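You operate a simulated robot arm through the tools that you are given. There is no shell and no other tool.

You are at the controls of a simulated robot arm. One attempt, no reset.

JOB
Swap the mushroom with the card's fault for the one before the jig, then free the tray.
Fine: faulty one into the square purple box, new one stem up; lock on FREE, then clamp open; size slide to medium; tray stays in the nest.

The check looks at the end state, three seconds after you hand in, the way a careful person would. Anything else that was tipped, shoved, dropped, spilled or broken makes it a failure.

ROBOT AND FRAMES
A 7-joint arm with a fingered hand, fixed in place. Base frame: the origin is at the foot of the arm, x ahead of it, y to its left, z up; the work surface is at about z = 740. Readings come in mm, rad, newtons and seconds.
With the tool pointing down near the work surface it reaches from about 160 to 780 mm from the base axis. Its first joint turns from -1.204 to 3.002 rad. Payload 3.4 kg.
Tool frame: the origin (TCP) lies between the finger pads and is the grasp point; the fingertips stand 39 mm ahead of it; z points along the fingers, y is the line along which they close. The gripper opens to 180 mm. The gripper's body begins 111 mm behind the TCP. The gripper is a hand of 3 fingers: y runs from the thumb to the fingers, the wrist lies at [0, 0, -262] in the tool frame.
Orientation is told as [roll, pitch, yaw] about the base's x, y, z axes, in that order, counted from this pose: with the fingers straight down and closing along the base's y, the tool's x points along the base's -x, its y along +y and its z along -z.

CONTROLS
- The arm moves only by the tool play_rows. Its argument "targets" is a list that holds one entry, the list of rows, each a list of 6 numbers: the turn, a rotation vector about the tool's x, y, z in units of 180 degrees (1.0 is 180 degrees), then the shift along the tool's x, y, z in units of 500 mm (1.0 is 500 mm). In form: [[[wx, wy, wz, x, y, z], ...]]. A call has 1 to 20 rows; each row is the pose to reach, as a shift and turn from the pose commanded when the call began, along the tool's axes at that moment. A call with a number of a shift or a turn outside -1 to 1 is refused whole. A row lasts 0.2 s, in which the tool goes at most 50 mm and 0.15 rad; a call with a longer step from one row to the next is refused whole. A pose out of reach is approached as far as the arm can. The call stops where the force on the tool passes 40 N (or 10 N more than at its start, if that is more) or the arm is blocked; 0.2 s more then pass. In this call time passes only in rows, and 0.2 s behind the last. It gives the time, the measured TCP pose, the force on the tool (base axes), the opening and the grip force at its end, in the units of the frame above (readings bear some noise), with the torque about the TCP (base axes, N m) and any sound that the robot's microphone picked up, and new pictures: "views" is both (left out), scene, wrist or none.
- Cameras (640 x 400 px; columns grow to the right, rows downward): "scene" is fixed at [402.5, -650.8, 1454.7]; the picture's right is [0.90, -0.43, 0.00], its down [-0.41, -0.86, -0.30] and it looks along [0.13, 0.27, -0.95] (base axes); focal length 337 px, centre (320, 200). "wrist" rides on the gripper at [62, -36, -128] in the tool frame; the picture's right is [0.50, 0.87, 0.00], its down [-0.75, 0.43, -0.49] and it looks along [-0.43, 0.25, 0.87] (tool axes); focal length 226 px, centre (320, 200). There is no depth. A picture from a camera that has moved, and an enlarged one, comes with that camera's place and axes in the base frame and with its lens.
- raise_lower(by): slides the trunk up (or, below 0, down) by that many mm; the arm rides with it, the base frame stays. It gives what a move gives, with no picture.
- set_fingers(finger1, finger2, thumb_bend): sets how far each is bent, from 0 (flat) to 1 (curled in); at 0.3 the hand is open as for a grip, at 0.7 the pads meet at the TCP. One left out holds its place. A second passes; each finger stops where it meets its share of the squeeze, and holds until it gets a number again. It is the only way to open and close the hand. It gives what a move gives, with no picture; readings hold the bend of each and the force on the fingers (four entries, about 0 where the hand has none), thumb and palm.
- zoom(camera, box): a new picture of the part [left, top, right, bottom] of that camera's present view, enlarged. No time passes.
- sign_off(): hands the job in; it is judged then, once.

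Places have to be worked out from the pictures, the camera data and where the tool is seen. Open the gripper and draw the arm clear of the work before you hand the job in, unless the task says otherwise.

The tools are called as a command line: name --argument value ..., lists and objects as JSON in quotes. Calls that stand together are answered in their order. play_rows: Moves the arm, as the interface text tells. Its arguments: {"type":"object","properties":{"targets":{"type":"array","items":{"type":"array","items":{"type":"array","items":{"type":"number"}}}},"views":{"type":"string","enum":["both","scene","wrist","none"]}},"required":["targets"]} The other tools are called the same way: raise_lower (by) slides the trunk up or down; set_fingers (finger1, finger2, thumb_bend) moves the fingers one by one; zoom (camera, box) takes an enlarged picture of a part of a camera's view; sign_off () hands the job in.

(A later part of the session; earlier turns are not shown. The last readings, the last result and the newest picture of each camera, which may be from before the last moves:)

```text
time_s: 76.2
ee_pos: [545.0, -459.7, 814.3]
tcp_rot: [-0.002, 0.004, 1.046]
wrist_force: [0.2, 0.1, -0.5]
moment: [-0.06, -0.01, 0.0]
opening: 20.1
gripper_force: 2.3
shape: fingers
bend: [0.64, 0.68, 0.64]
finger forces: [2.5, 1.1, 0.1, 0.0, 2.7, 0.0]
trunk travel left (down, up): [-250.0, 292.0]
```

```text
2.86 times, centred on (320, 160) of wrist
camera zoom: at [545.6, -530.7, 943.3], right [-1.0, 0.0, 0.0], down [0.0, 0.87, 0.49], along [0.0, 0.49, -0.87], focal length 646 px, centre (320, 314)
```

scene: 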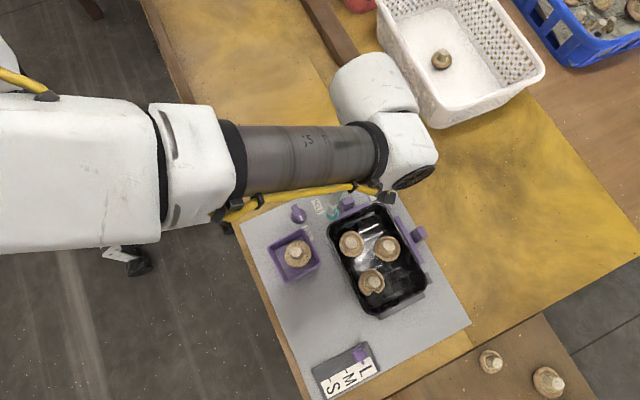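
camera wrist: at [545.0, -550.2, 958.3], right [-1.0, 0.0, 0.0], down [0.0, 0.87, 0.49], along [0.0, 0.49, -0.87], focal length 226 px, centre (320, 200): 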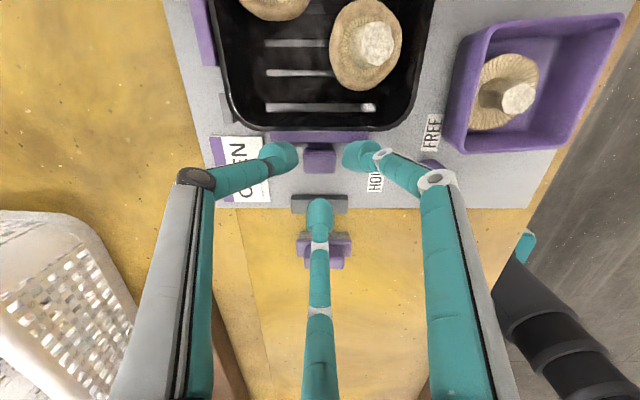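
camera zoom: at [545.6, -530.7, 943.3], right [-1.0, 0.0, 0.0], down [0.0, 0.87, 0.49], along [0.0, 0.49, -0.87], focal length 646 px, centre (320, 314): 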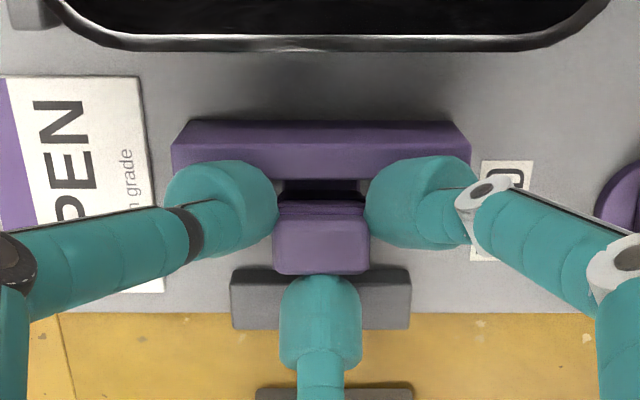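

Travelled ~24 mm, no stop force yet. I go on in 2 mm rows for up to 8 mm more.

play_rows --targets '[[[0, 0, 0, -0.0035, 0.002, 0], [0, 0, 0, -0.007, 0.004, 0]]]' --views "none"

play_rows --targets '[[[0, 0, 0, -0.0035, 0.002, 0], [0, 0, 0, -0.007, 0.004, 0]]]' --views "none"

zoom --camera "wrist" --box '[220, 90, 420, 230]'

```text
time_s: 76.8
ee_pos: [544.9, -455.8, 813.9]
tcp_rot: [-0.004, 0.004, 1.047]
wrist_force: [0.2, -2.2, 1.7]
moment: [-0.12, -0.02, 0.0]
opening: 20.2
gripper_force: 2.7
shape: fingers
bend: [0.63, 0.68, 0.64]
finger forces: [2.5, 0.6, 0.0, 0.0, 2.8, 0.0]
trunk travel left (down, up): [-250.0, 292.0]
```

```text
time_s: 77.4
ee_pos: [546.3, -452.7, 813.1]
tcp_rot: [-0.003, 0.004, 1.047]
wrist_force: [-0.3, -3.1, -0.4]
moment: [-0.14, -0.01, 0.02]
opening: 20.1
gripper_force: 2.5
shape: fingers
bend: [0.63, 0.69, 0.64]
finger forces: [2.5, 0.1, 0.0, 0.0, 2.9, 0.0]
trunk travel left (down, up): [-250.0, 292.0]
```

```text
2.86 times, centred on (320, 160) of wrist
camera zoom: at [545.8, -523.4, 943.0], right [-1.0, 0.0, 0.0], down [0.0, 0.87, 0.49], along [0.0, 0.49, -0.87], focal length 646 px, centre (320, 314)
```

zoom: 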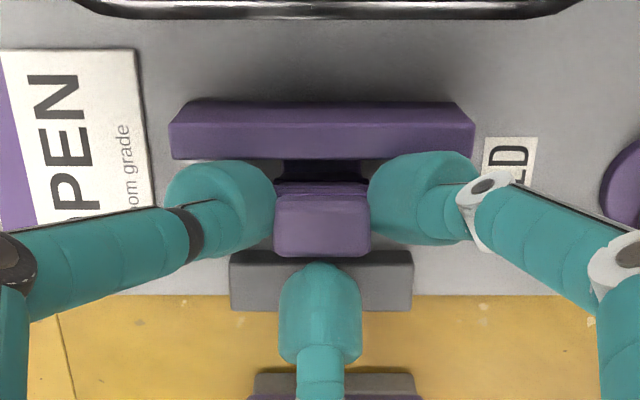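

The post has moved about 25 mm and the pull force is rising (3 N) with finger 2 losing touch, so it seems to be at its stop. I pull 4 mm more to be sure.

play_rows --targets '[[[0, 0, 0, -0.0035, 0.002, 0], [0, 0, 0, -0.007, 0.004, 0]]]' --views "none"

zoom --camera "wrist" --box '[220, 90, 420, 230]'

```text
time_s: 78.0
ee_pos: [545.2, -447.3, 814.0]
tcp_rot: [-0.001, 0.001, 1.049]
wrist_force: [0.4, -4.5, 0.3]
moment: [-0.13, -0.05, 0.01]
opening: 20.2
gripper_force: 3.1
shape: fingers
bend: [0.63, 0.69, 0.64]
finger forces: [2.1, 0.0, 0.0, 0.0, 3.4, 0.1]
trunk travel left (down, up): [-250.0, 292.0]
```

```text
2.86 times, centred on (320, 160) of wrist
camera zoom: at [545.5, -519.0, 943.0], right [-1.0, 0.0, 0.0], down [0.0, 0.87, 0.49], along [0.0, 0.49, -0.87], focal length 646 px, centre (320, 314)
```

zoom: 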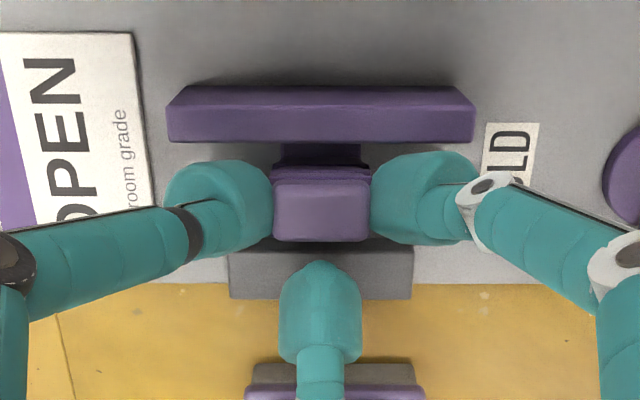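

The post stays put at y≈-460 (moved 25.5 mm) while the hand slides on, so the clamp is fully open at its stop. I open the fingers and rise.

set_fingers --finger1 0.6 --finger2 0.64 --thumb_bend 0.6

play_rows --targets '[[[0, 0, 0, 0, 0, -0.01], [0, 0, 0, 0, 0, -0.04], [0, 0, 0, 0, 0, -0.1], [0, 0, 0, 0, 0, -0.17]]]' --views "both"

zoom --camera "wrist" --box '[200, 0, 440, 220]'

zoom --camera "scene" --box '[230, 140, 480, 300]'

```text
time_s: 79.0
ee_pos: [544.8, -446.7, 813.9]
tcp_rot: [-0.003, 0.004, 1.048]
wrist_force: [-0.1, -1.0, 0.1]
moment: [0.01, -0.03, -0.01]
opening: 33.0
gripper_force: 0.0
shape: fingers
bend: [0.6, 0.64, 0.6]
finger forces: [0.1, 0.0, 0.1, 0.0, 0.0, 0.0]
trunk travel left (down, up): [-250.0, 292.0]
```

```text
time_s: 80.0
ee_pos: [543.2, -446.3, 900.2]
tcp_rot: [-0.004, 0.004, 1.048]
wrist_force: [-0.3, -1.1, 0.7]
moment: [-0.01, -0.01, -0.01]
opening: 32.8
gripper_force: 0.0
shape: fingers
bend: [0.6, 0.64, 0.6]
finger forces: [0.0, 0.0, 0.0, 0.1, 0.0, 0.0]
trunk travel left (down, up): [-250.0, 292.0]
camera wrist: at [543.4, -517.3, 1028.5], right [-1.0, 0.0, 0.0], down [0.0, 0.87, 0.49], along [0.0, 0.49, -0.87], focal length 226 px, centre (320, 200)
```

scene: 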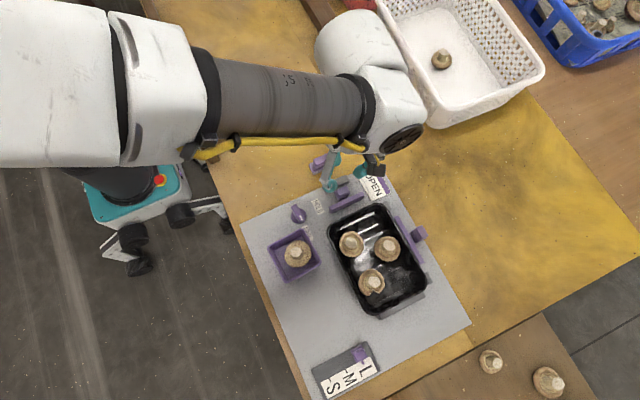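
wrist: 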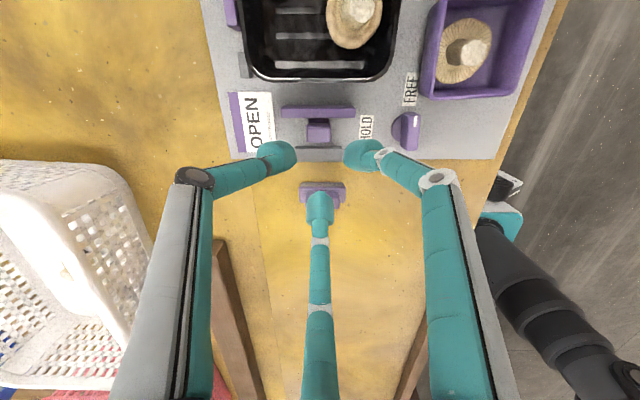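

```text
1.82 times, centred on (320, 110) of wrist
camera zoom: at [543.4, -517.3, 1028.5], right [-1.0, 0.0, 0.0], down [0.0, 0.87, 0.49], along [0.0, 0.49, -0.87], focal length 411 px, centre (320, 364)
```

zoom: 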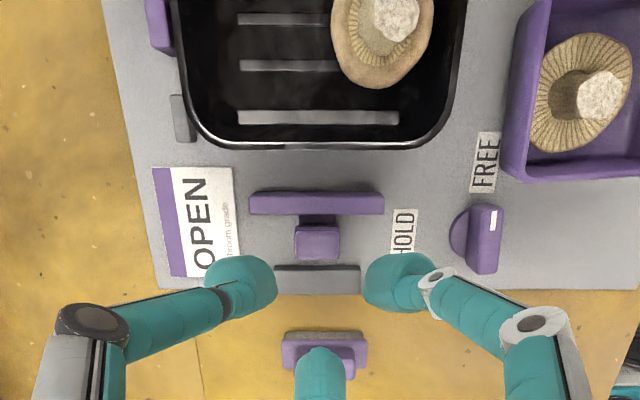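

```text
2.50 times, centred on (355, 220) of scene
camera zoom: at [402.5, -650.8, 1454.7], right [0.9, -0.43, 0.0], down [-0.41, -0.86, -0.3], along [0.13, 0.27, -0.95], focal length 841 px, centre (232, 150)
```

zoom: 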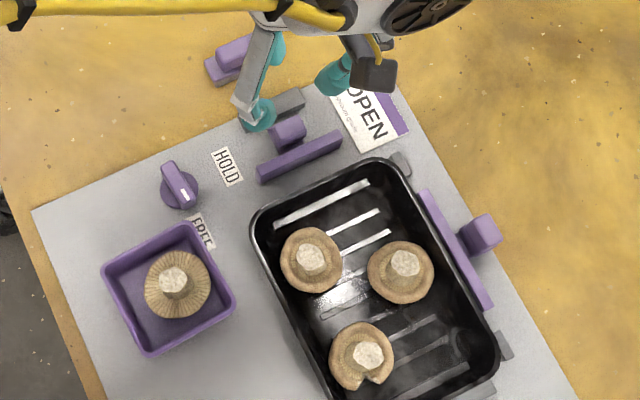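

Lock is on FREE and the end clamp open with a clear gap; the side bar already stands clear of the tray (a gap shows there), so I leave it. Now the size slide at about (434, -760): I rise and travel toward it with yaw back to 30°, checking reach on the way.

play_rows --targets '[[[0, 0, 0, 0, 0, -0.06], [0, 0, 0.015, 0.03, -0.006, -0.12], [0, 0, 0.03, 0.09, -0.017, -0.16], [0, 0, 0.05, 0.16, -0.031, -0.2], [0, 0, 0.07, 0.23, -0.044, -0.2], [0, 0, 0.09, 0.3, -0.057, -0.2], [0, 0, 0.11, 0.37, -0.071, -0.2], [0, 0, 0.13, 0.44, -0.084, -0.2], [0, 0, 0.15, 0.5, -0.0955, -0.2], [0, 0, 0.1667, 0.53, -0.1012, -0.2]]]' --views "both"

```text
time_s: 82.2
ee_pos: [455.0, -703.5, 1000.9]
tcp_rot: [-0.003, 0.002, 0.524]
wrist_force: [-1.0, 0.4, 0.1]
moment: [0.01, -0.05, -0.02]
opening: 33.0
gripper_force: 0.0
shape: fingers
bend: [0.6, 0.64, 0.6]
finger forces: [0.1, 0.0, 0.0, 0.1, 0.1, 0.1]
trunk travel left (down, up): [-250.0, 292.0]
camera wrist: at [420.0, -764.1, 1129.9], right [-0.87, 0.5, 0.0], down [0.43, 0.76, 0.49], along [0.25, 0.42, -0.87], focal length 226 px, centre (320, 200)
```

scene: 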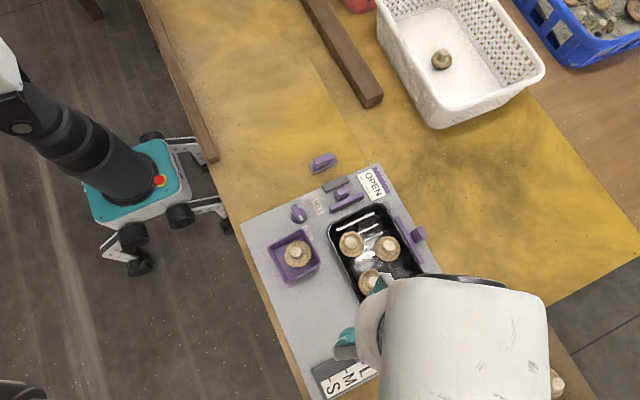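
wrist: 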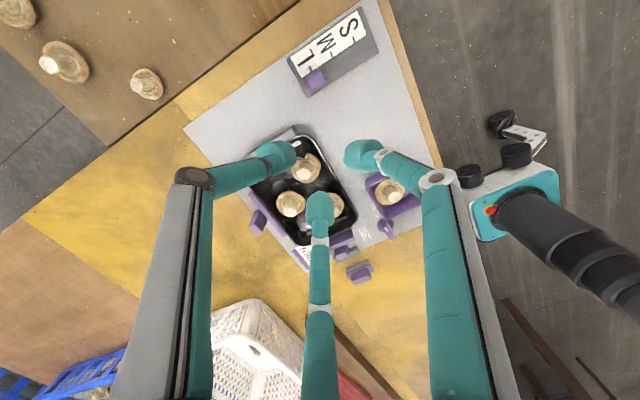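

Good reach so far. I move on to above the slide (434, -758) at the same height.

play_rows --targets '[[[0, 0, 0, 0.03, -0.025, 0], [0, 0, 0, 0.065, -0.054, 0], [0, 0, 0, 0.093, -0.077, 0]]]' --views "both"

zoom --camera "wrist" --box '[200, 0, 440, 220]'

```text
time_s: 83.0
ee_pos: [435.0, -759.5, 999.9]
tcp_rot: [-0.005, 0.002, 0.526]
wrist_force: [-0.1, -1.0, -0.2]
moment: [0.01, 0.02, 0.0]
opening: 32.8
gripper_force: 0.0
shape: fingers
bend: [0.6, 0.64, 0.6]
finger forces: [0.0, 0.1, 0.0, 0.1, 0.1, 0.1]
trunk travel left (down, up): [-250.0, 292.0]
camera wrist: at [399.5, -820.6, 1129.0], right [-0.87, 0.5, 0.0], down [0.43, 0.76, 0.49], along [0.25, 0.42, -0.87], focal length 226 px, centre (320, 200)
```

scene: 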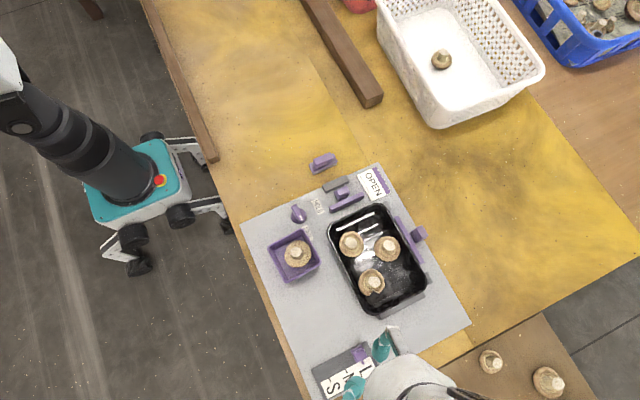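
wrist: 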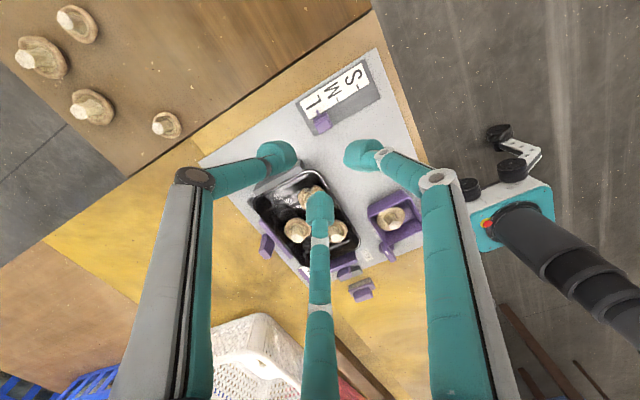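

```text
1.82 times, centred on (320, 110) of wrist
camera zoom: at [399.5, -820.6, 1129.0], right [-0.87, 0.5, 0.0], down [0.43, 0.76, 0.49], along [0.25, 0.42, -0.87], focal length 411 px, centre (320, 364)
```

zoom: 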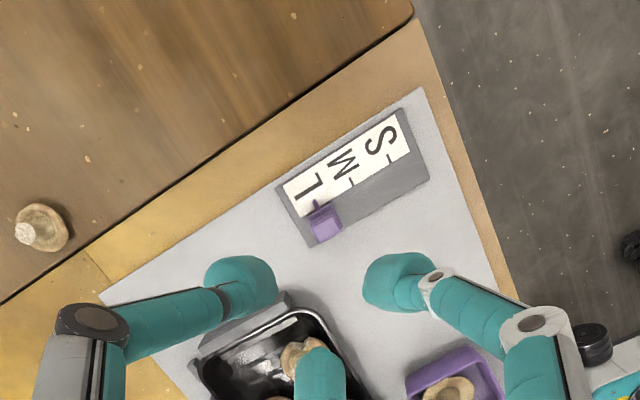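

Reached with no warning. Before going down I test at this height that the arm can follow the 37 mm -x stroke (the joints would be the same after lowering the trunk), then come back.

play_rows --targets '[[[0, 0, 0, 0.0173, 0.01, 0], [0, 0, 0, 0.0346, 0.02, 0], [0, 0, 0, 0.052, 0.03, 0], [0, 0, 0, 0.0693, 0.04, 0]]]' --views "none"

play_rows --targets '[[[0, 0, 0, -0.0173, -0.01, 0], [0, 0, 0, -0.0346, -0.02, 0], [0, 0, 0, -0.052, -0.03, 0], [0, 0, 0, -0.0693, -0.04, 0]]]' --views "none"

zoom --camera "scene" --box '[235, 150, 445, 330]'

```text
time_s: 84.0
ee_pos: [394.9, -758.8, 1000.5]
tcp_rot: [-0.004, -0.001, 0.525]
wrist_force: [0.0, -0.2, 0.0]
moment: [-0.02, -0.03, 0.01]
opening: 33.0
gripper_force: 0.1
shape: fingers
bend: [0.6, 0.64, 0.6]
finger forces: [0.1, 0.0, 0.0, 0.0, 0.0, 0.0]
trunk travel left (down, up): [-250.0, 292.0]
```

```text
time_s: 85.0
ee_pos: [437.0, -758.8, 1000.5]
tcp_rot: [-0.004, 0.001, 0.526]
wrist_force: [0.0, -0.5, 0.4]
moment: [0.0, 0.01, 0.01]
opening: 33.1
gripper_force: 0.0
shape: fingers
bend: [0.6, 0.64, 0.6]
finger forces: [0.0, 0.0, 0.0, 0.1, 0.0, 0.1]
trunk travel left (down, up): [-250.0, 292.0]
```

```text
2.22 times, centred on (340, 240) of scene
camera zoom: at [402.5, -650.8, 1454.7], right [0.9, -0.43, 0.0], down [-0.41, -0.86, -0.3], along [0.13, 0.27, -0.95], focal length 748 px, centre (276, 111)
```

zoom: 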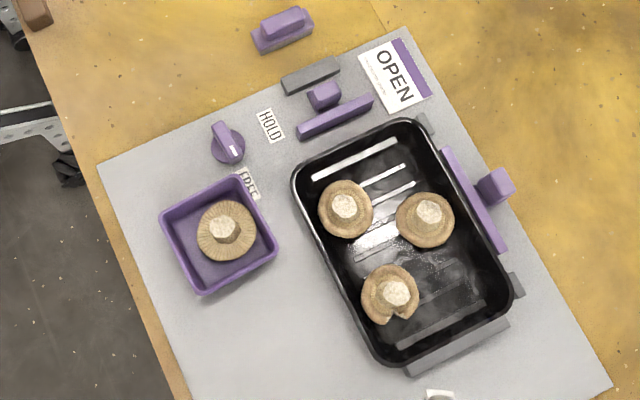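

The stroke is reachable. While the jig is unobstructed, I inspect the side bar, the lock and the end clamp in close-up.

zoom --camera "scene" --box '[395, 205, 435, 235]'

zoom --camera "scene" --box '[405, 225, 445, 285]'

zoom --camera "scene" --box '[280, 170, 400, 240]'

```text
13.33 times, centred on (415, 220) of scene
camera zoom: at [402.5, -650.8, 1454.7], right [0.9, -0.43, 0.0], down [-0.41, -0.86, -0.3], along [0.13, 0.27, -0.95], focal length 4488 px, centre (-947, -67)
```

zoom: 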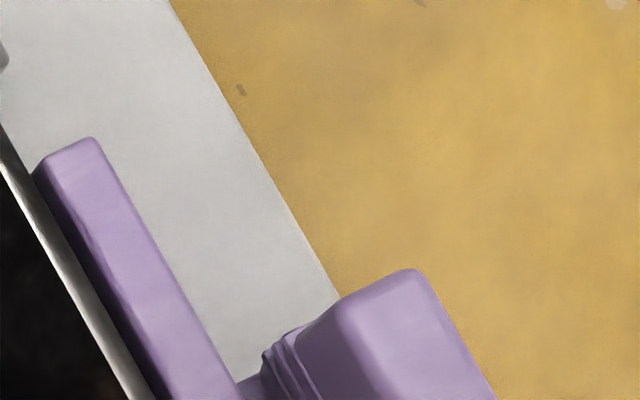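

```text
6.67 times, centred on (425, 255) of scene
camera zoom: at [402.5, -650.8, 1454.7], right [0.9, -0.43, 0.0], down [-0.41, -0.86, -0.3], along [0.13, 0.27, -0.95], focal length 2244 px, centre (-380, -167)
```

zoom: 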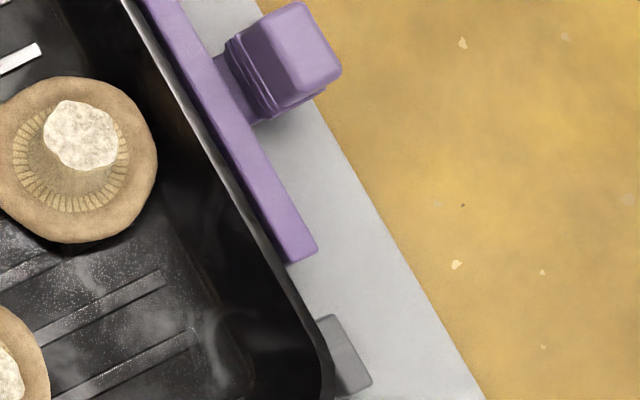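

```text
5.33 times, centred on (340, 205) of scene
camera zoom: at [402.5, -650.8, 1454.7], right [0.9, -0.43, 0.0], down [-0.41, -0.86, -0.3], along [0.13, 0.27, -0.95], focal length 1795 px, centre (213, 173)
```

zoom: 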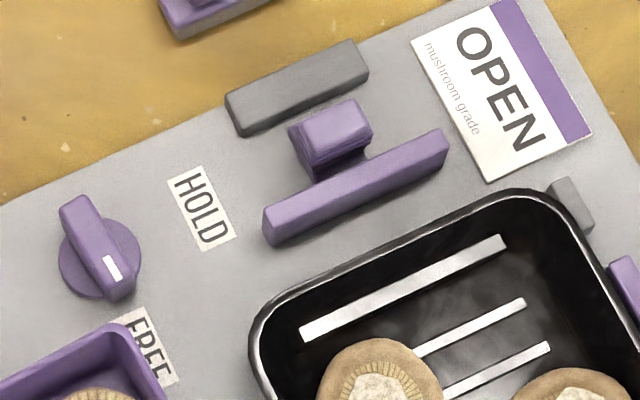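

The end clamp is clearly open and the lock on FREE; the side bar is on the same side as the fixed grey stops with nothing to clamp against, so it stays untouched. I lower the trunk 130 mm over the slide and look.

raise_lower --by -130

zoom --camera "wrist" --box '[220, 60, 420, 220]'

zoom --camera "scene" --box '[240, 220, 480, 400]'

```text
time_s: 86.6
ee_pos: [435.0, -757.2, 872.8]
tcp_rot: [-0.005, 0.0, 0.522]
wrist_force: [0.0, 0.3, 0.4]
moment: [-0.01, -0.07, -0.03]
opening: 33.2
gripper_force: 0.0
shape: fingers
bend: [0.6, 0.64, 0.6]
finger forces: [0.0, 0.0, 0.1, 0.0, 0.0, 0.0]
trunk travel left (down, up): [-120.0, 422.0]
```

```text
2.50 times, centred on (320, 140) of wrist
camera zoom: at [399.0, -819.6, 1000.8], right [-0.87, 0.5, -0.01], down [0.43, 0.76, 0.49], along [0.25, 0.42, -0.87], focal length 565 px, centre (320, 350)
```

zoom: 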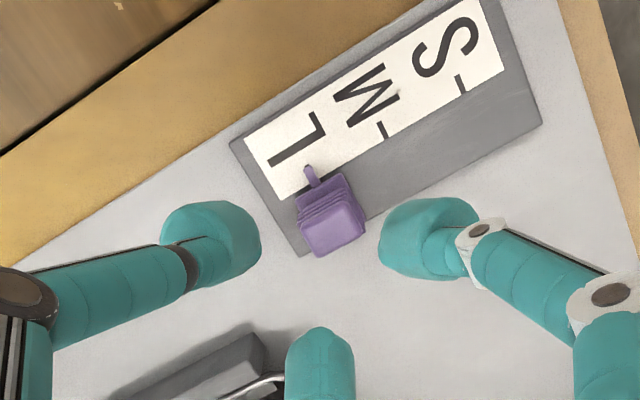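

```text
2.22 times, centred on (360, 310) of scene
camera zoom: at [402.5, -650.8, 1454.7], right [0.9, -0.43, 0.0], down [-0.41, -0.86, -0.3], along [0.13, 0.27, -0.95], focal length 748 px, centre (231, -44)
```

zoom: 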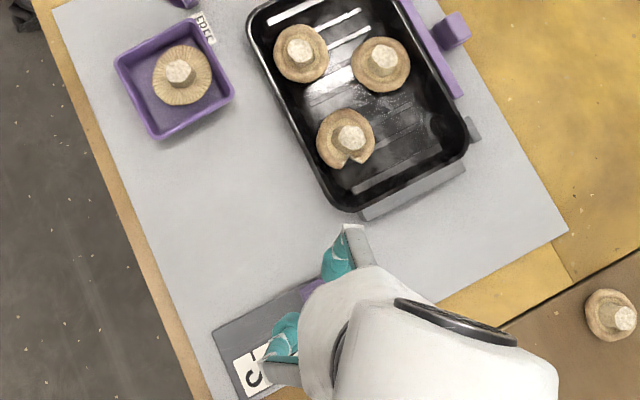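

The slide's handle post is at about (429, -755.4), top z≈782. I centre over it, set the fingers to 0.60, and go down to z≈830.

set_fingers --finger1 0.6 --finger2 0.6 --thumb_bend 0.6

play_rows --targets '[[[0, 0, 0, 0.0087, 0.009, 0.0], [0, 0, 0, 0.0087, 0.009, 0.03], [0, 0, 0, 0.0087, 0.009, 0.06], [0, 0, 0, 0.0087, 0.009, 0.085]]]' --views "wrist"

zoom --camera "wrist" --box '[220, 80, 420, 220]'

```text
time_s: 87.6
ee_pos: [435.0, -757.6, 870.6]
tcp_rot: [-0.005, 0.0, 0.524]
wrist_force: [-0.2, -0.1, -0.6]
moment: [-0.05, -0.01, 0.02]
opening: 33.0
gripper_force: 0.0
shape: fingers
bend: [0.6, 0.6, 0.6]
finger forces: [0.0, 0.0, 0.0, 0.1, 0.0, 0.0]
trunk travel left (down, up): [-120.0, 422.0]
```

```text
time_s: 88.6
ee_pos: [429.9, -756.6, 826.3]
tcp_rot: [-0.005, 0.002, 0.523]
wrist_force: [0.6, 0.3, 0.3]
moment: [-0.02, 0.0, 0.01]
opening: 33.1
gripper_force: 0.0
shape: fingers
bend: [0.6, 0.6, 0.6]
finger forces: [0.0, 0.0, 0.1, 0.0, 0.0, 0.0]
trunk travel left (down, up): [-120.0, 422.0]
camera wrist: at [394.7, -818.1, 956.3], right [-0.87, 0.5, 0.0], down [0.43, 0.76, 0.49], along [0.25, 0.42, -0.87], focal length 226 px, centre (320, 200)
```

wrist: 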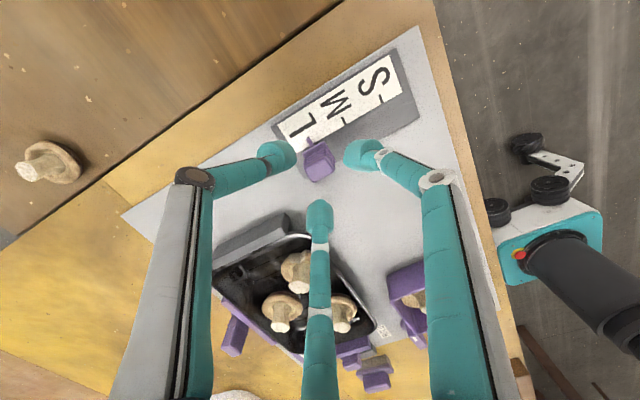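

```text
2.86 times, centred on (320, 150) of wrist
camera zoom: at [394.7, -818.1, 956.3], right [-0.87, 0.5, 0.0], down [0.43, 0.76, 0.49], along [0.25, 0.42, -0.87], focal length 646 px, centre (320, 343)
```

zoom: 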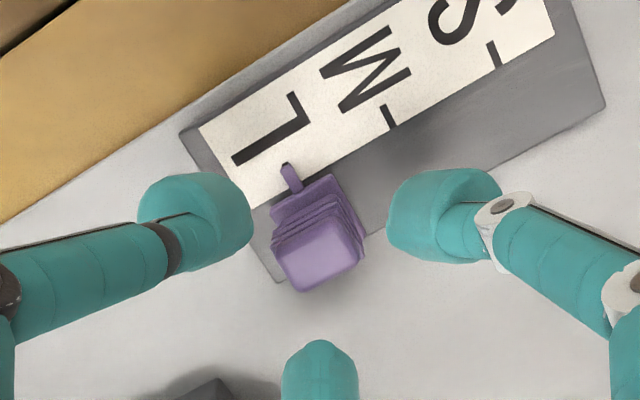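

Well centred. Pointer x≈430.7 (L), M tick x≈395.6, S tick x≈361, so the stroke is -35 mm. I descend 17 mm and close on the handle.

play_rows --targets '[[[0, 0, 0, 0, 0, 0.012], [0, 0, 0, 0, 0, 0.024], [0, 0, 0, 0, 0, 0.033]]]' --views "none"

set_fingers --finger1 0.64 --finger2 0.64 --thumb_bend 0.64

zoom --camera "wrist" --box '[220, 80, 420, 220]'

```text
time_s: 89.4
ee_pos: [430.6, -756.4, 811.7]
tcp_rot: [-0.003, 0.002, 0.523]
wrist_force: [-1.2, 0.0, 0.2]
moment: [-0.03, -0.05, 0.0]
opening: 33.2
gripper_force: 0.1
shape: fingers
bend: [0.6, 0.6, 0.6]
finger forces: [0.0, 0.0, 0.0, 0.0, 0.0, 0.1]
trunk travel left (down, up): [-120.0, 422.0]
```

```text
time_s: 90.4
ee_pos: [430.9, -757.6, 811.4]
tcp_rot: [-0.003, 0.001, 0.524]
wrist_force: [0.2, 0.1, -0.2]
moment: [-0.02, -0.01, 0.0]
opening: 18.6
gripper_force: 0.0
shape: fingers
bend: [0.64, 0.64, 0.64]
finger forces: [0.1, 0.0, 0.0, 0.1, 0.1, 0.0]
trunk travel left (down, up): [-120.0, 422.0]
```

```text
2.86 times, centred on (320, 150) of wrist
camera zoom: at [394.3, -818.4, 940.6], right [-0.87, 0.5, 0.0], down [0.43, 0.76, 0.49], along [0.25, 0.42, -0.87], focal length 646 px, centre (320, 343)
```

zoom: 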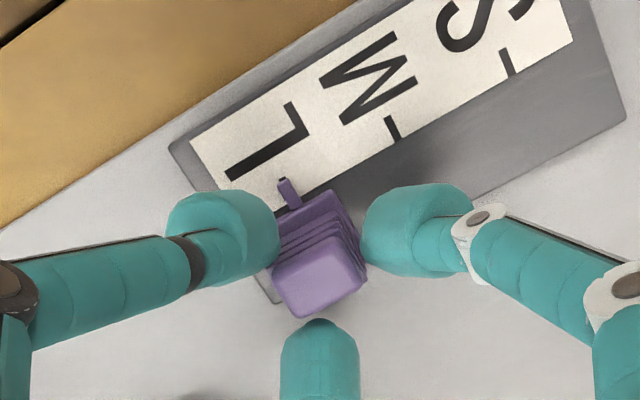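

No contact yet; closing further to grip the handle.

set_fingers --finger1 0.69 --finger2 0.69 --thumb_bend 0.69

zoom --camera "wrist" --box '[220, 80, 420, 220]'

```text
time_s: 91.4
ee_pos: [430.9, -756.8, 811.8]
tcp_rot: [-0.004, 0.002, 0.523]
wrist_force: [-0.6, -2.9, -1.9]
moment: [-0.08, 0.0, -0.03]
opening: 12.3
gripper_force: 4.7
shape: fingers
bend: [0.66, 0.67, 0.66]
finger forces: [2.9, 1.7, 0.0, 0.1, 4.8, 0.0]
trunk travel left (down, up): [-120.0, 422.0]
```

```text
2.86 times, centred on (320, 150) of wrist
camera zoom: at [394.2, -818.9, 940.3], right [-0.87, 0.5, 0.0], down [0.43, 0.76, 0.49], along [0.25, 0.42, -0.87], focal length 646 px, centre (320, 343)
```

zoom: 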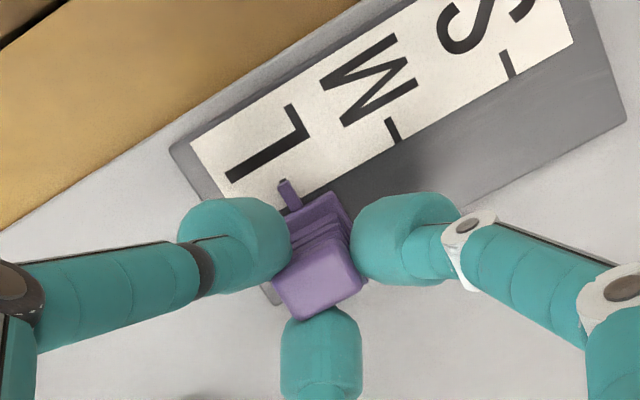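

Gripped. I draw the slide -x by about 35 mm toward M in small rows.

play_rows --targets '[[[0, 0, 0, 0.0069, 0.004, 0], [0, 0, 0, 0.0156, 0.009, 0], [0, 0, 0, 0.0243, 0.014, 0], [0, 0, 0, 0.033, 0.019, 0], [0, 0, 0, 0.0416, 0.0239, 0], [0, 0, 0, 0.0503, 0.0289, 0], [0, 0, 0, 0.0572, 0.0329, 0]]]' --views "none"

zoom --camera "wrist" --box '[220, 80, 420, 220]'

```text
time_s: 93.0
ee_pos: [397.1, -756.9, 811.1]
tcp_rot: [-0.002, 0.003, 0.526]
wrist_force: [0.5, -2.9, 0.8]
moment: [-0.14, 0.0, -0.04]
opening: 11.8
gripper_force: 4.3
shape: fingers
bend: [0.66, 0.67, 0.66]
finger forces: [3.1, 1.8, 0.1, 0.1, 4.9, 0.0]
trunk travel left (down, up): [-120.0, 422.0]
```

```text
2.86 times, centred on (320, 150) of wrist
camera zoom: at [360.5, -818.8, 940.0], right [-0.87, 0.5, 0.0], down [0.43, 0.76, 0.49], along [0.25, 0.42, -0.87], focal length 646 px, centre (320, 343)
```

zoom: 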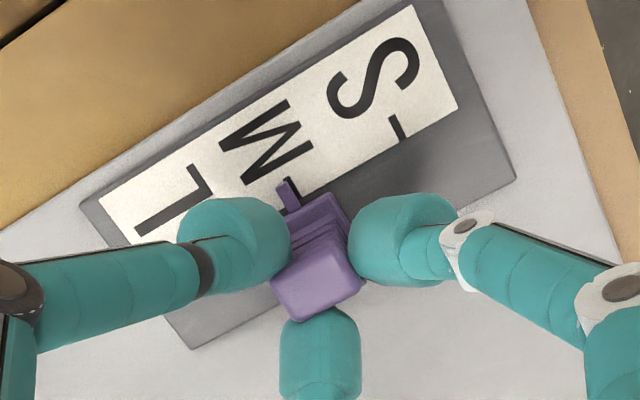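

The slide follows. I zoom in on the pointer and the M tick.

zoom --camera "wrist" --box '[295, 135, 335, 165]'

zoom --camera "wrist" --box '[280, 110, 360, 170]'

```text
13.33 times, centred on (315, 150) of wrist
camera zoom: at [360.5, -818.8, 940.0], right [-0.87, 0.5, 0.0], down [0.43, 0.76, 0.49], along [0.25, 0.42, -0.87], focal length 3014 px, centre (387, 867)
```

zoom: 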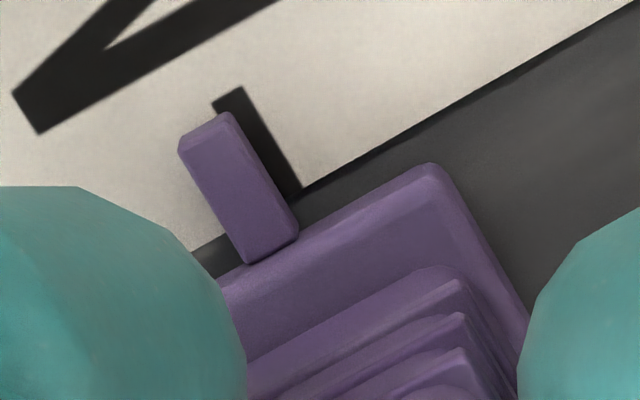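

```text
6.67 times, centred on (320, 140) of wrist
camera zoom: at [360.5, -818.8, 940.0], right [-0.87, 0.5, 0.0], down [0.43, 0.76, 0.49], along [0.25, 0.42, -0.87], focal length 1507 px, centre (320, 600)
```

zoom: 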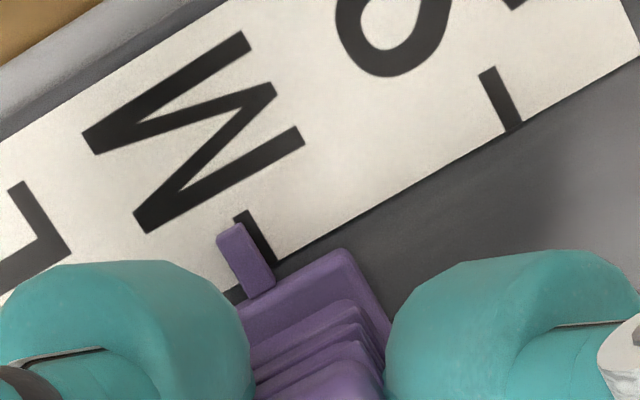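

The pointer is about 1.5 mm short of the M tick (allowing for parallax). I move -1.6 mm more.

play_rows --targets '[[[0, 0, 0, 0.0014, 0.0008, 0], [0, 0, 0, 0.0028, 0.0016, 0]]]' --views "none"

zoom --camera "wrist" --box '[295, 135, 335, 165]'

zoom --camera "scene" --box '[290, 330, 390, 400]'

```text
time_s: 93.6
ee_pos: [394.9, -756.8, 810.5]
tcp_rot: [-0.004, 0.001, 0.522]
wrist_force: [0.8, -2.6, 0.7]
moment: [-0.11, -0.02, -0.01]
opening: 11.8
gripper_force: 4.9
shape: fingers
bend: [0.66, 0.67, 0.66]
finger forces: [2.8, 1.8, 0.0, 0.1, 5.1, 0.0]
trunk travel left (down, up): [-120.0, 422.0]
```

```text
13.33 times, centred on (315, 150) of wrist
camera zoom: at [358.6, -818.8, 940.0], right [-0.87, 0.5, 0.0], down [0.43, 0.76, 0.49], along [0.25, 0.42, -0.87], focal length 3014 px, centre (387, 867)
```

zoom: 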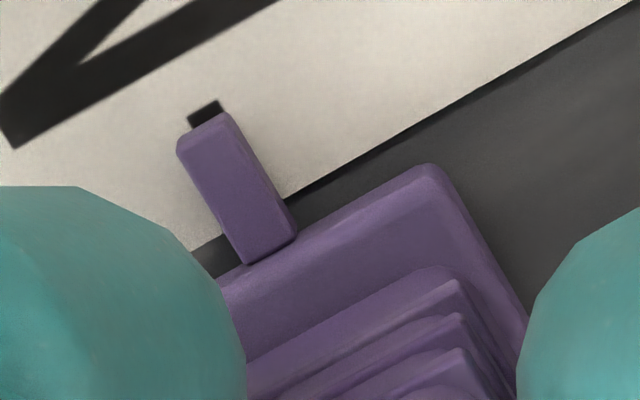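

```text
5.71 times, centred on (340, 365) of scene
camera zoom: at [402.5, -650.8, 1454.7], right [0.9, -0.43, 0.0], down [-0.41, -0.86, -0.3], along [0.13, 0.27, -0.95], focal length 1923 px, centre (206, -743)
```

zoom: 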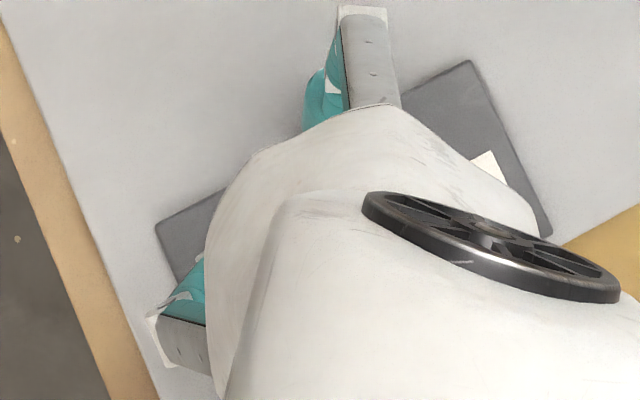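

The pointer now lies over the M tick (within ~1 mm). I release and rise with the arm, then the trunk.

set_fingers --finger1 0.6 --finger2 0.6 --thumb_bend 0.6

play_rows --targets '[[[0, 0, 0, 0, 0, -0.01], [0, 0, 0, 0, 0, -0.03], [0, 0, 0, 0, 0, -0.07], [0, 0, 0, 0, 0, -0.12]]]' --views "wrist"

zoom --camera "wrist" --box '[260, 90, 380, 180]'

```text
time_s: 94.6
ee_pos: [395.4, -756.7, 812.0]
tcp_rot: [-0.003, 0.002, 0.522]
wrist_force: [0.8, -0.1, 0.4]
moment: [-0.06, -0.01, 0.0]
opening: 33.1
gripper_force: 0.0
shape: fingers
bend: [0.6, 0.6, 0.6]
finger forces: [0.1, 0.0, 0.0, 0.0, 0.0, 0.1]
trunk travel left (down, up): [-120.0, 422.0]
```

```text
time_s: 95.6
ee_pos: [393.5, -756.0, 872.2]
tcp_rot: [-0.003, 0.001, 0.525]
wrist_force: [-0.2, 0.1, 0.0]
moment: [0.03, 0.0, 0.02]
opening: 33.3
gripper_force: 0.0
shape: fingers
bend: [0.6, 0.6, 0.6]
finger forces: [0.0, 0.0, 0.0, 0.1, 0.0, 0.1]
trunk travel left (down, up): [-120.0, 422.0]
camera wrist: at [357.7, -817.3, 1001.3], right [-0.87, 0.5, 0.0], down [0.43, 0.76, 0.49], along [0.25, 0.42, -0.87], focal length 226 px, centre (320, 200)
```

wrist: 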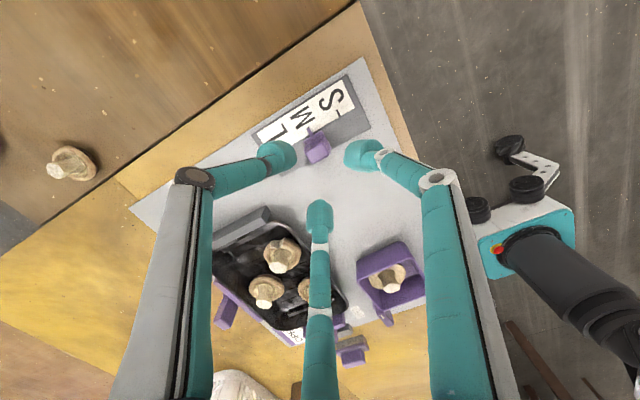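

```text
4.44 times, centred on (320, 135) of wrist
camera zoom: at [357.7, -817.3, 1001.3], right [-0.87, 0.5, 0.0], down [0.43, 0.76, 0.49], along [0.25, 0.42, -0.87], focal length 1005 px, centre (320, 489)
```

zoom: 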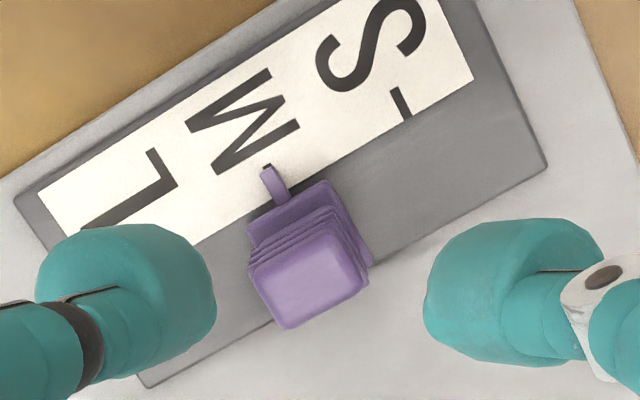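

The slide reads M. I raise the trunk 130 mm to get clear.

raise_lower --by 130

zoom --camera "scene" --box '[235, 150, 445, 330]'

zoom --camera "scene" --box '[255, 200, 345, 300]'

```text
time_s: 97.2
ee_pos: [395.5, -756.4, 1000.6]
tcp_rot: [-0.002, 0.002, 0.524]
wrist_force: [-0.9, -0.7, 1.3]
moment: [0.02, 0.0, 0.01]
opening: 33.0
gripper_force: 0.0
shape: fingers
bend: [0.6, 0.6, 0.6]
finger forces: [0.0, 0.1, 0.1, 0.0, 0.0, 0.0]
trunk travel left (down, up): [-250.0, 292.0]
```

```text
2.22 times, centred on (340, 240) of scene
camera zoom: at [402.5, -650.8, 1454.7], right [0.9, -0.43, 0.0], down [-0.41, -0.86, -0.3], along [0.13, 0.27, -0.95], focal length 748 px, centre (276, 111)
```

zoom: 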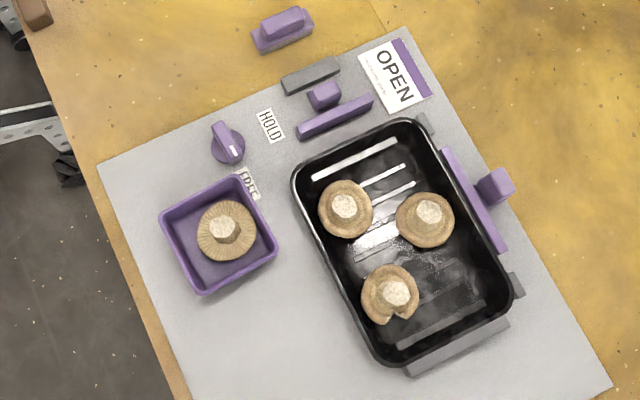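

```text
4.00 times, centred on (300, 250) of scene
camera zoom: at [402.5, -650.8, 1454.7], right [0.9, -0.43, 0.0], down [-0.41, -0.86, -0.3], along [0.13, 0.27, -0.95], focal length 1346 px, centre (400, 0)
```

zoom: 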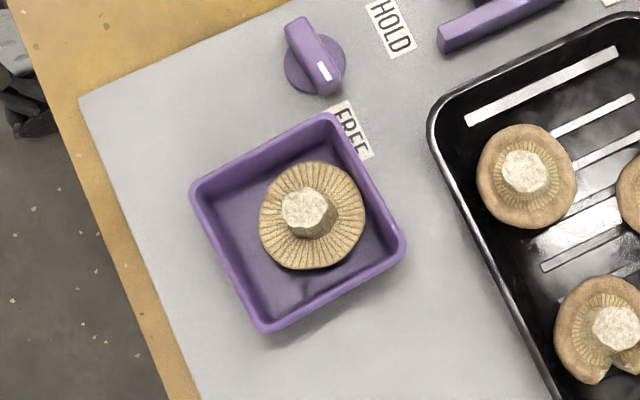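

Everything reads right: lock bar square to FREE, end clamp open, tray unmoved, open-gilled mushroom in the box, new one stem up in the tray. I now withdraw the arm along the path it came.

play_rows --targets '[[[0, 0, 0, -0.04, 0.008, 0], [0, 0, 0, -0.1, 0.02, 0], [0, 0, 0, -0.157, 0.032, 0]]]' --views "none"

play_rows --targets '[[[0, 0, -0.02, -0.04, 0.035, -0.01], [0, 0, -0.04, -0.09, 0.08, -0.02], [0, 0, -0.06, -0.15, 0.13, -0.03], [0, 0, -0.08, -0.21, 0.183, -0.04], [0, 0, -0.1, -0.27, 0.235, -0.04], [0, 0, -0.13, -0.33, 0.288, -0.04], [0, 0, -0.15, -0.38, 0.332, -0.04], [0, 0, -0.1667, -0.409, 0.357, -0.04]]]' --views "both"

```text
time_s: 98.0
ee_pos: [455.9, -704.0, 1002.3]
tcp_rot: [-0.003, 0.004, 0.523]
wrist_force: [-0.1, -0.6, 1.0]
moment: [0.02, 0.02, 0.01]
opening: 33.1
gripper_force: 0.1
shape: fingers
bend: [0.6, 0.6, 0.6]
finger forces: [0.0, 0.1, 0.0, 0.1, 0.0, 0.1]
trunk travel left (down, up): [-250.0, 292.0]
```

```text
time_s: 99.8
ee_pos: [542.1, -445.8, 1019.5]
tcp_rot: [-0.004, 0.003, 1.05]
wrist_force: [0.6, 0.8, 0.5]
moment: [-0.01, -0.02, 0.0]
opening: 33.1
gripper_force: 0.0
shape: fingers
bend: [0.6, 0.6, 0.6]
finger forces: [0.0, 0.0, 0.0, 0.0, 0.0, 0.1]
trunk travel left (down, up): [-250.0, 292.0]
camera wrist: at [542.8, -516.2, 1149.0], right [-1.0, 0.0, 0.0], down [0.0, 0.87, 0.49], along [0.0, 0.49, -0.87], focal length 226 px, centre (320, 200)
```

scene: 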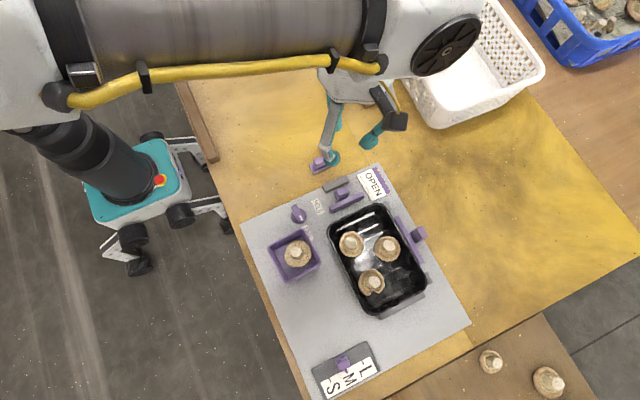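
wrist: 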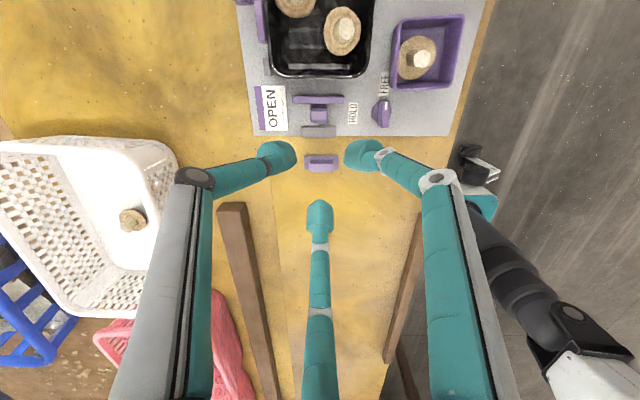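

The arm is clear above. I inspect the final state: slide, tray, lock, clamp, and the initial places of everything else.

zoom --camera "scene" --box '[305, 335, 385, 400]'

zoom --camera "scene" --box '[325, 200, 435, 310]'

zoom --camera "wrist" --box '[220, 0, 500, 175]'

zoom --camera "scene" --box '[230, 140, 480, 300]'

```text
6.15 times, centred on (345, 368) of scene
camera zoom: at [402.5, -650.8, 1454.7], right [0.9, -0.43, 0.0], down [-0.41, -0.86, -0.3], along [0.13, 0.27, -0.95], focal length 2071 px, centre (166, -831)
```

zoom: 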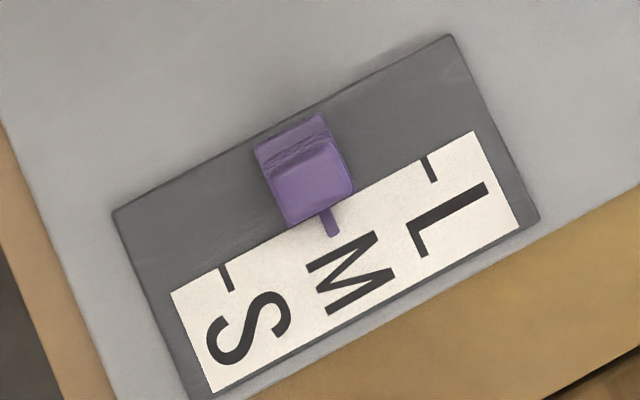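

```text
3.64 times, centred on (380, 255) of scene
camera zoom: at [402.5, -650.8, 1454.7], right [0.9, -0.43, 0.0], down [-0.41, -0.86, -0.3], along [0.13, 0.27, -0.95], focal length 1224 px, centre (102, 0)
```

zoom: 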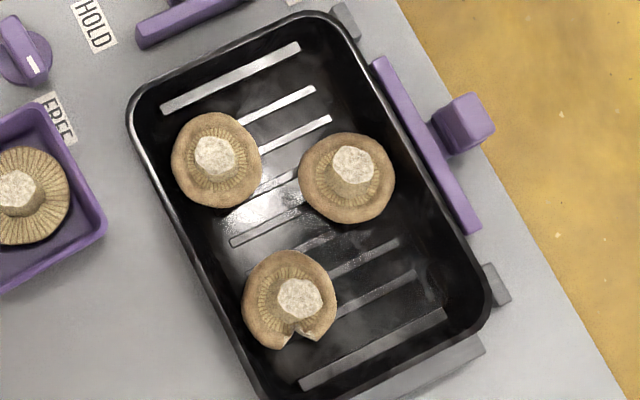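

```text
2.29 times, centred on (360, 88) of wrist
camera zoom: at [542.8, -516.2, 1149.0], right [-1.0, 0.0, 0.0], down [0.0, 0.87, 0.49], along [0.0, 0.49, -0.87], focal length 517 px, centre (229, 457)
```

zoom: 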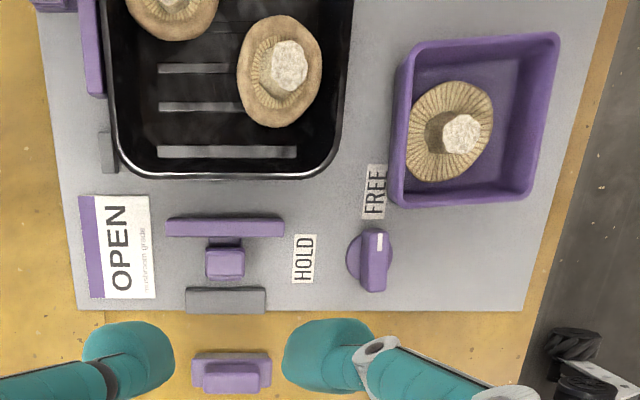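

```text
2.50 times, centred on (355, 220) of scene
camera zoom: at [402.5, -650.8, 1454.7], right [0.9, -0.43, 0.0], down [-0.41, -0.86, -0.3], along [0.13, 0.27, -0.95], focal length 841 px, centre (232, 150)
```

zoom: 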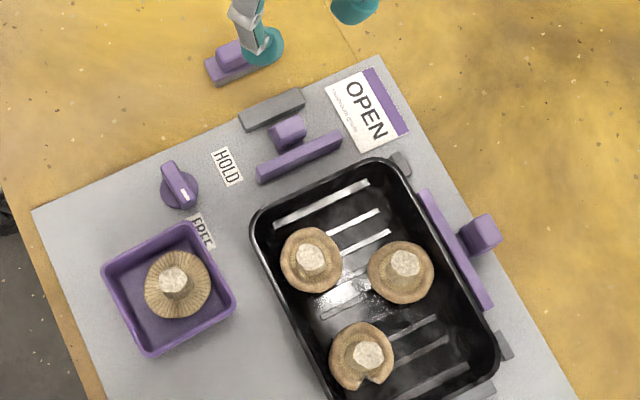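

All states match the goal. One last close look at the side bar's gap to the tray and the tray against its nest blocks.

zoom --camera "wrist" --box '[230, 0, 300, 45]'

zoom --camera "scene" --box '[395, 205, 445, 290]'

```text
8.89 times, centred on (265, 22) of wrist
camera zoom: at [542.8, -516.2, 1149.0], right [-1.0, 0.0, 0.0], down [0.0, 0.87, 0.49], along [0.0, 0.49, -0.87], focal length 2009 px, centre (809, 1778)
```

zoom: 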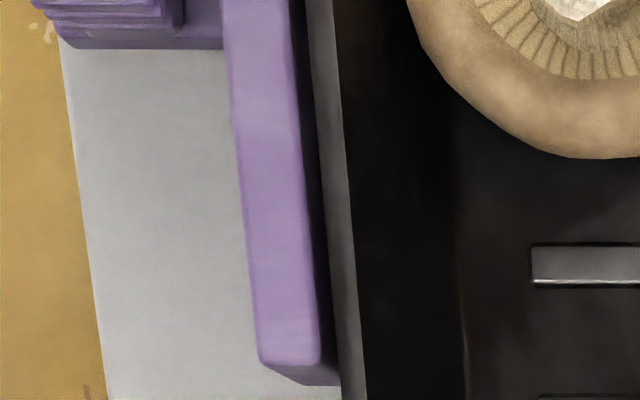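

```text
4.71 times, centred on (420, 248) of scene
camera zoom: at [402.5, -650.8, 1454.7], right [0.9, -0.43, 0.0], down [-0.41, -0.86, -0.3], along [0.13, 0.27, -0.95], focal length 1584 px, centre (-151, -24)
```

zoom: 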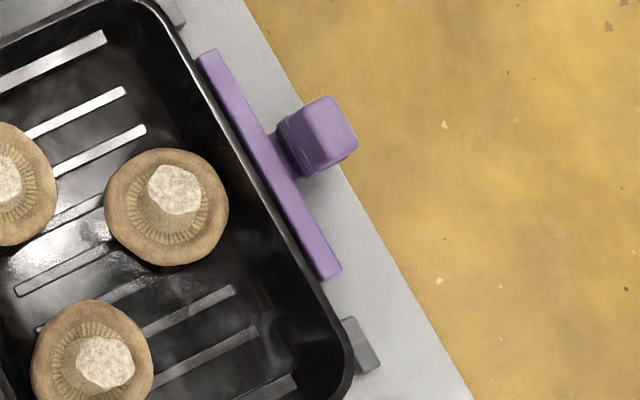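

The tray sits unmoved against its nest blocks and the side bar is as at the start. I open the hand fully and draw it a bit farther off the jig.

set_fingers --finger1 0.3 --finger2 0.3 --thumb_bend 0.3

play_rows --targets '[[[0, 0, 0, -0.02, 0.021, -0.01], [0, 0, 0, -0.05, 0.053, -0.02], [0, 0, 0, -0.08, 0.084, -0.03], [0, 0, 0, -0.1, 0.105, -0.04]]]' --views "both"

```text
time_s: 100.8
ee_pos: [541.6, -445.5, 1021.2]
tcp_rot: [-0.003, 0.003, 1.049]
wrist_force: [0.4, 0.0, 0.3]
moment: [-0.01, -0.05, 0.01]
opening: 151.3
gripper_force: 0.0
shape: fingers
bend: [0.3, 0.3, 0.3]
finger forces: [0.0, 0.0, 0.0, 0.0, 0.0, 0.0]
trunk travel left (down, up): [-250.0, 292.0]
```

```text
time_s: 101.8
ee_pos: [521.9, -376.2, 1039.7]
tcp_rot: [-0.003, 0.003, 1.05]
wrist_force: [-0.5, -0.2, 0.2]
moment: [-0.01, -0.01, 0.01]
opening: 151.6
gripper_force: 0.1
shape: fingers
bend: [0.3, 0.3, 0.3]
finger forces: [0.0, 0.1, 0.0, 0.0, 0.1, 0.1]
trunk travel left (down, up): [-250.0, 292.0]
camera wrist: at [521.9, -446.7, 1168.4], right [-1.0, 0.0, 0.0], down [0.0, 0.87, 0.49], along [0.0, 0.49, -0.87], focal length 226 px, centre (320, 200)
```

scene: 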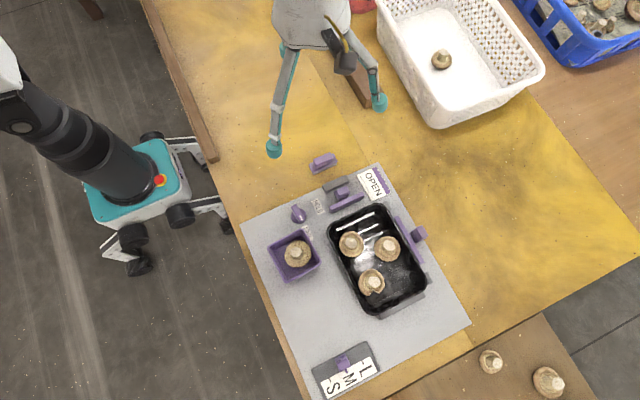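
wrist: 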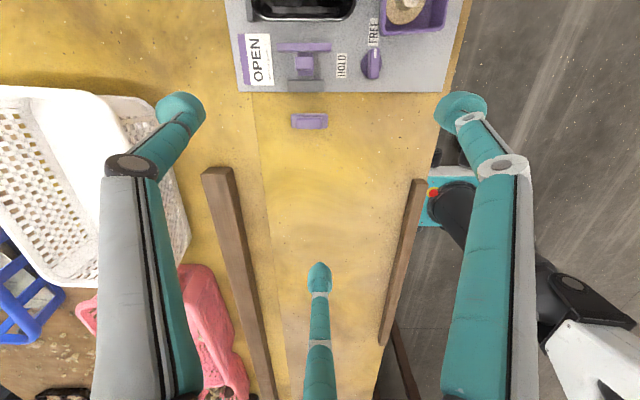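

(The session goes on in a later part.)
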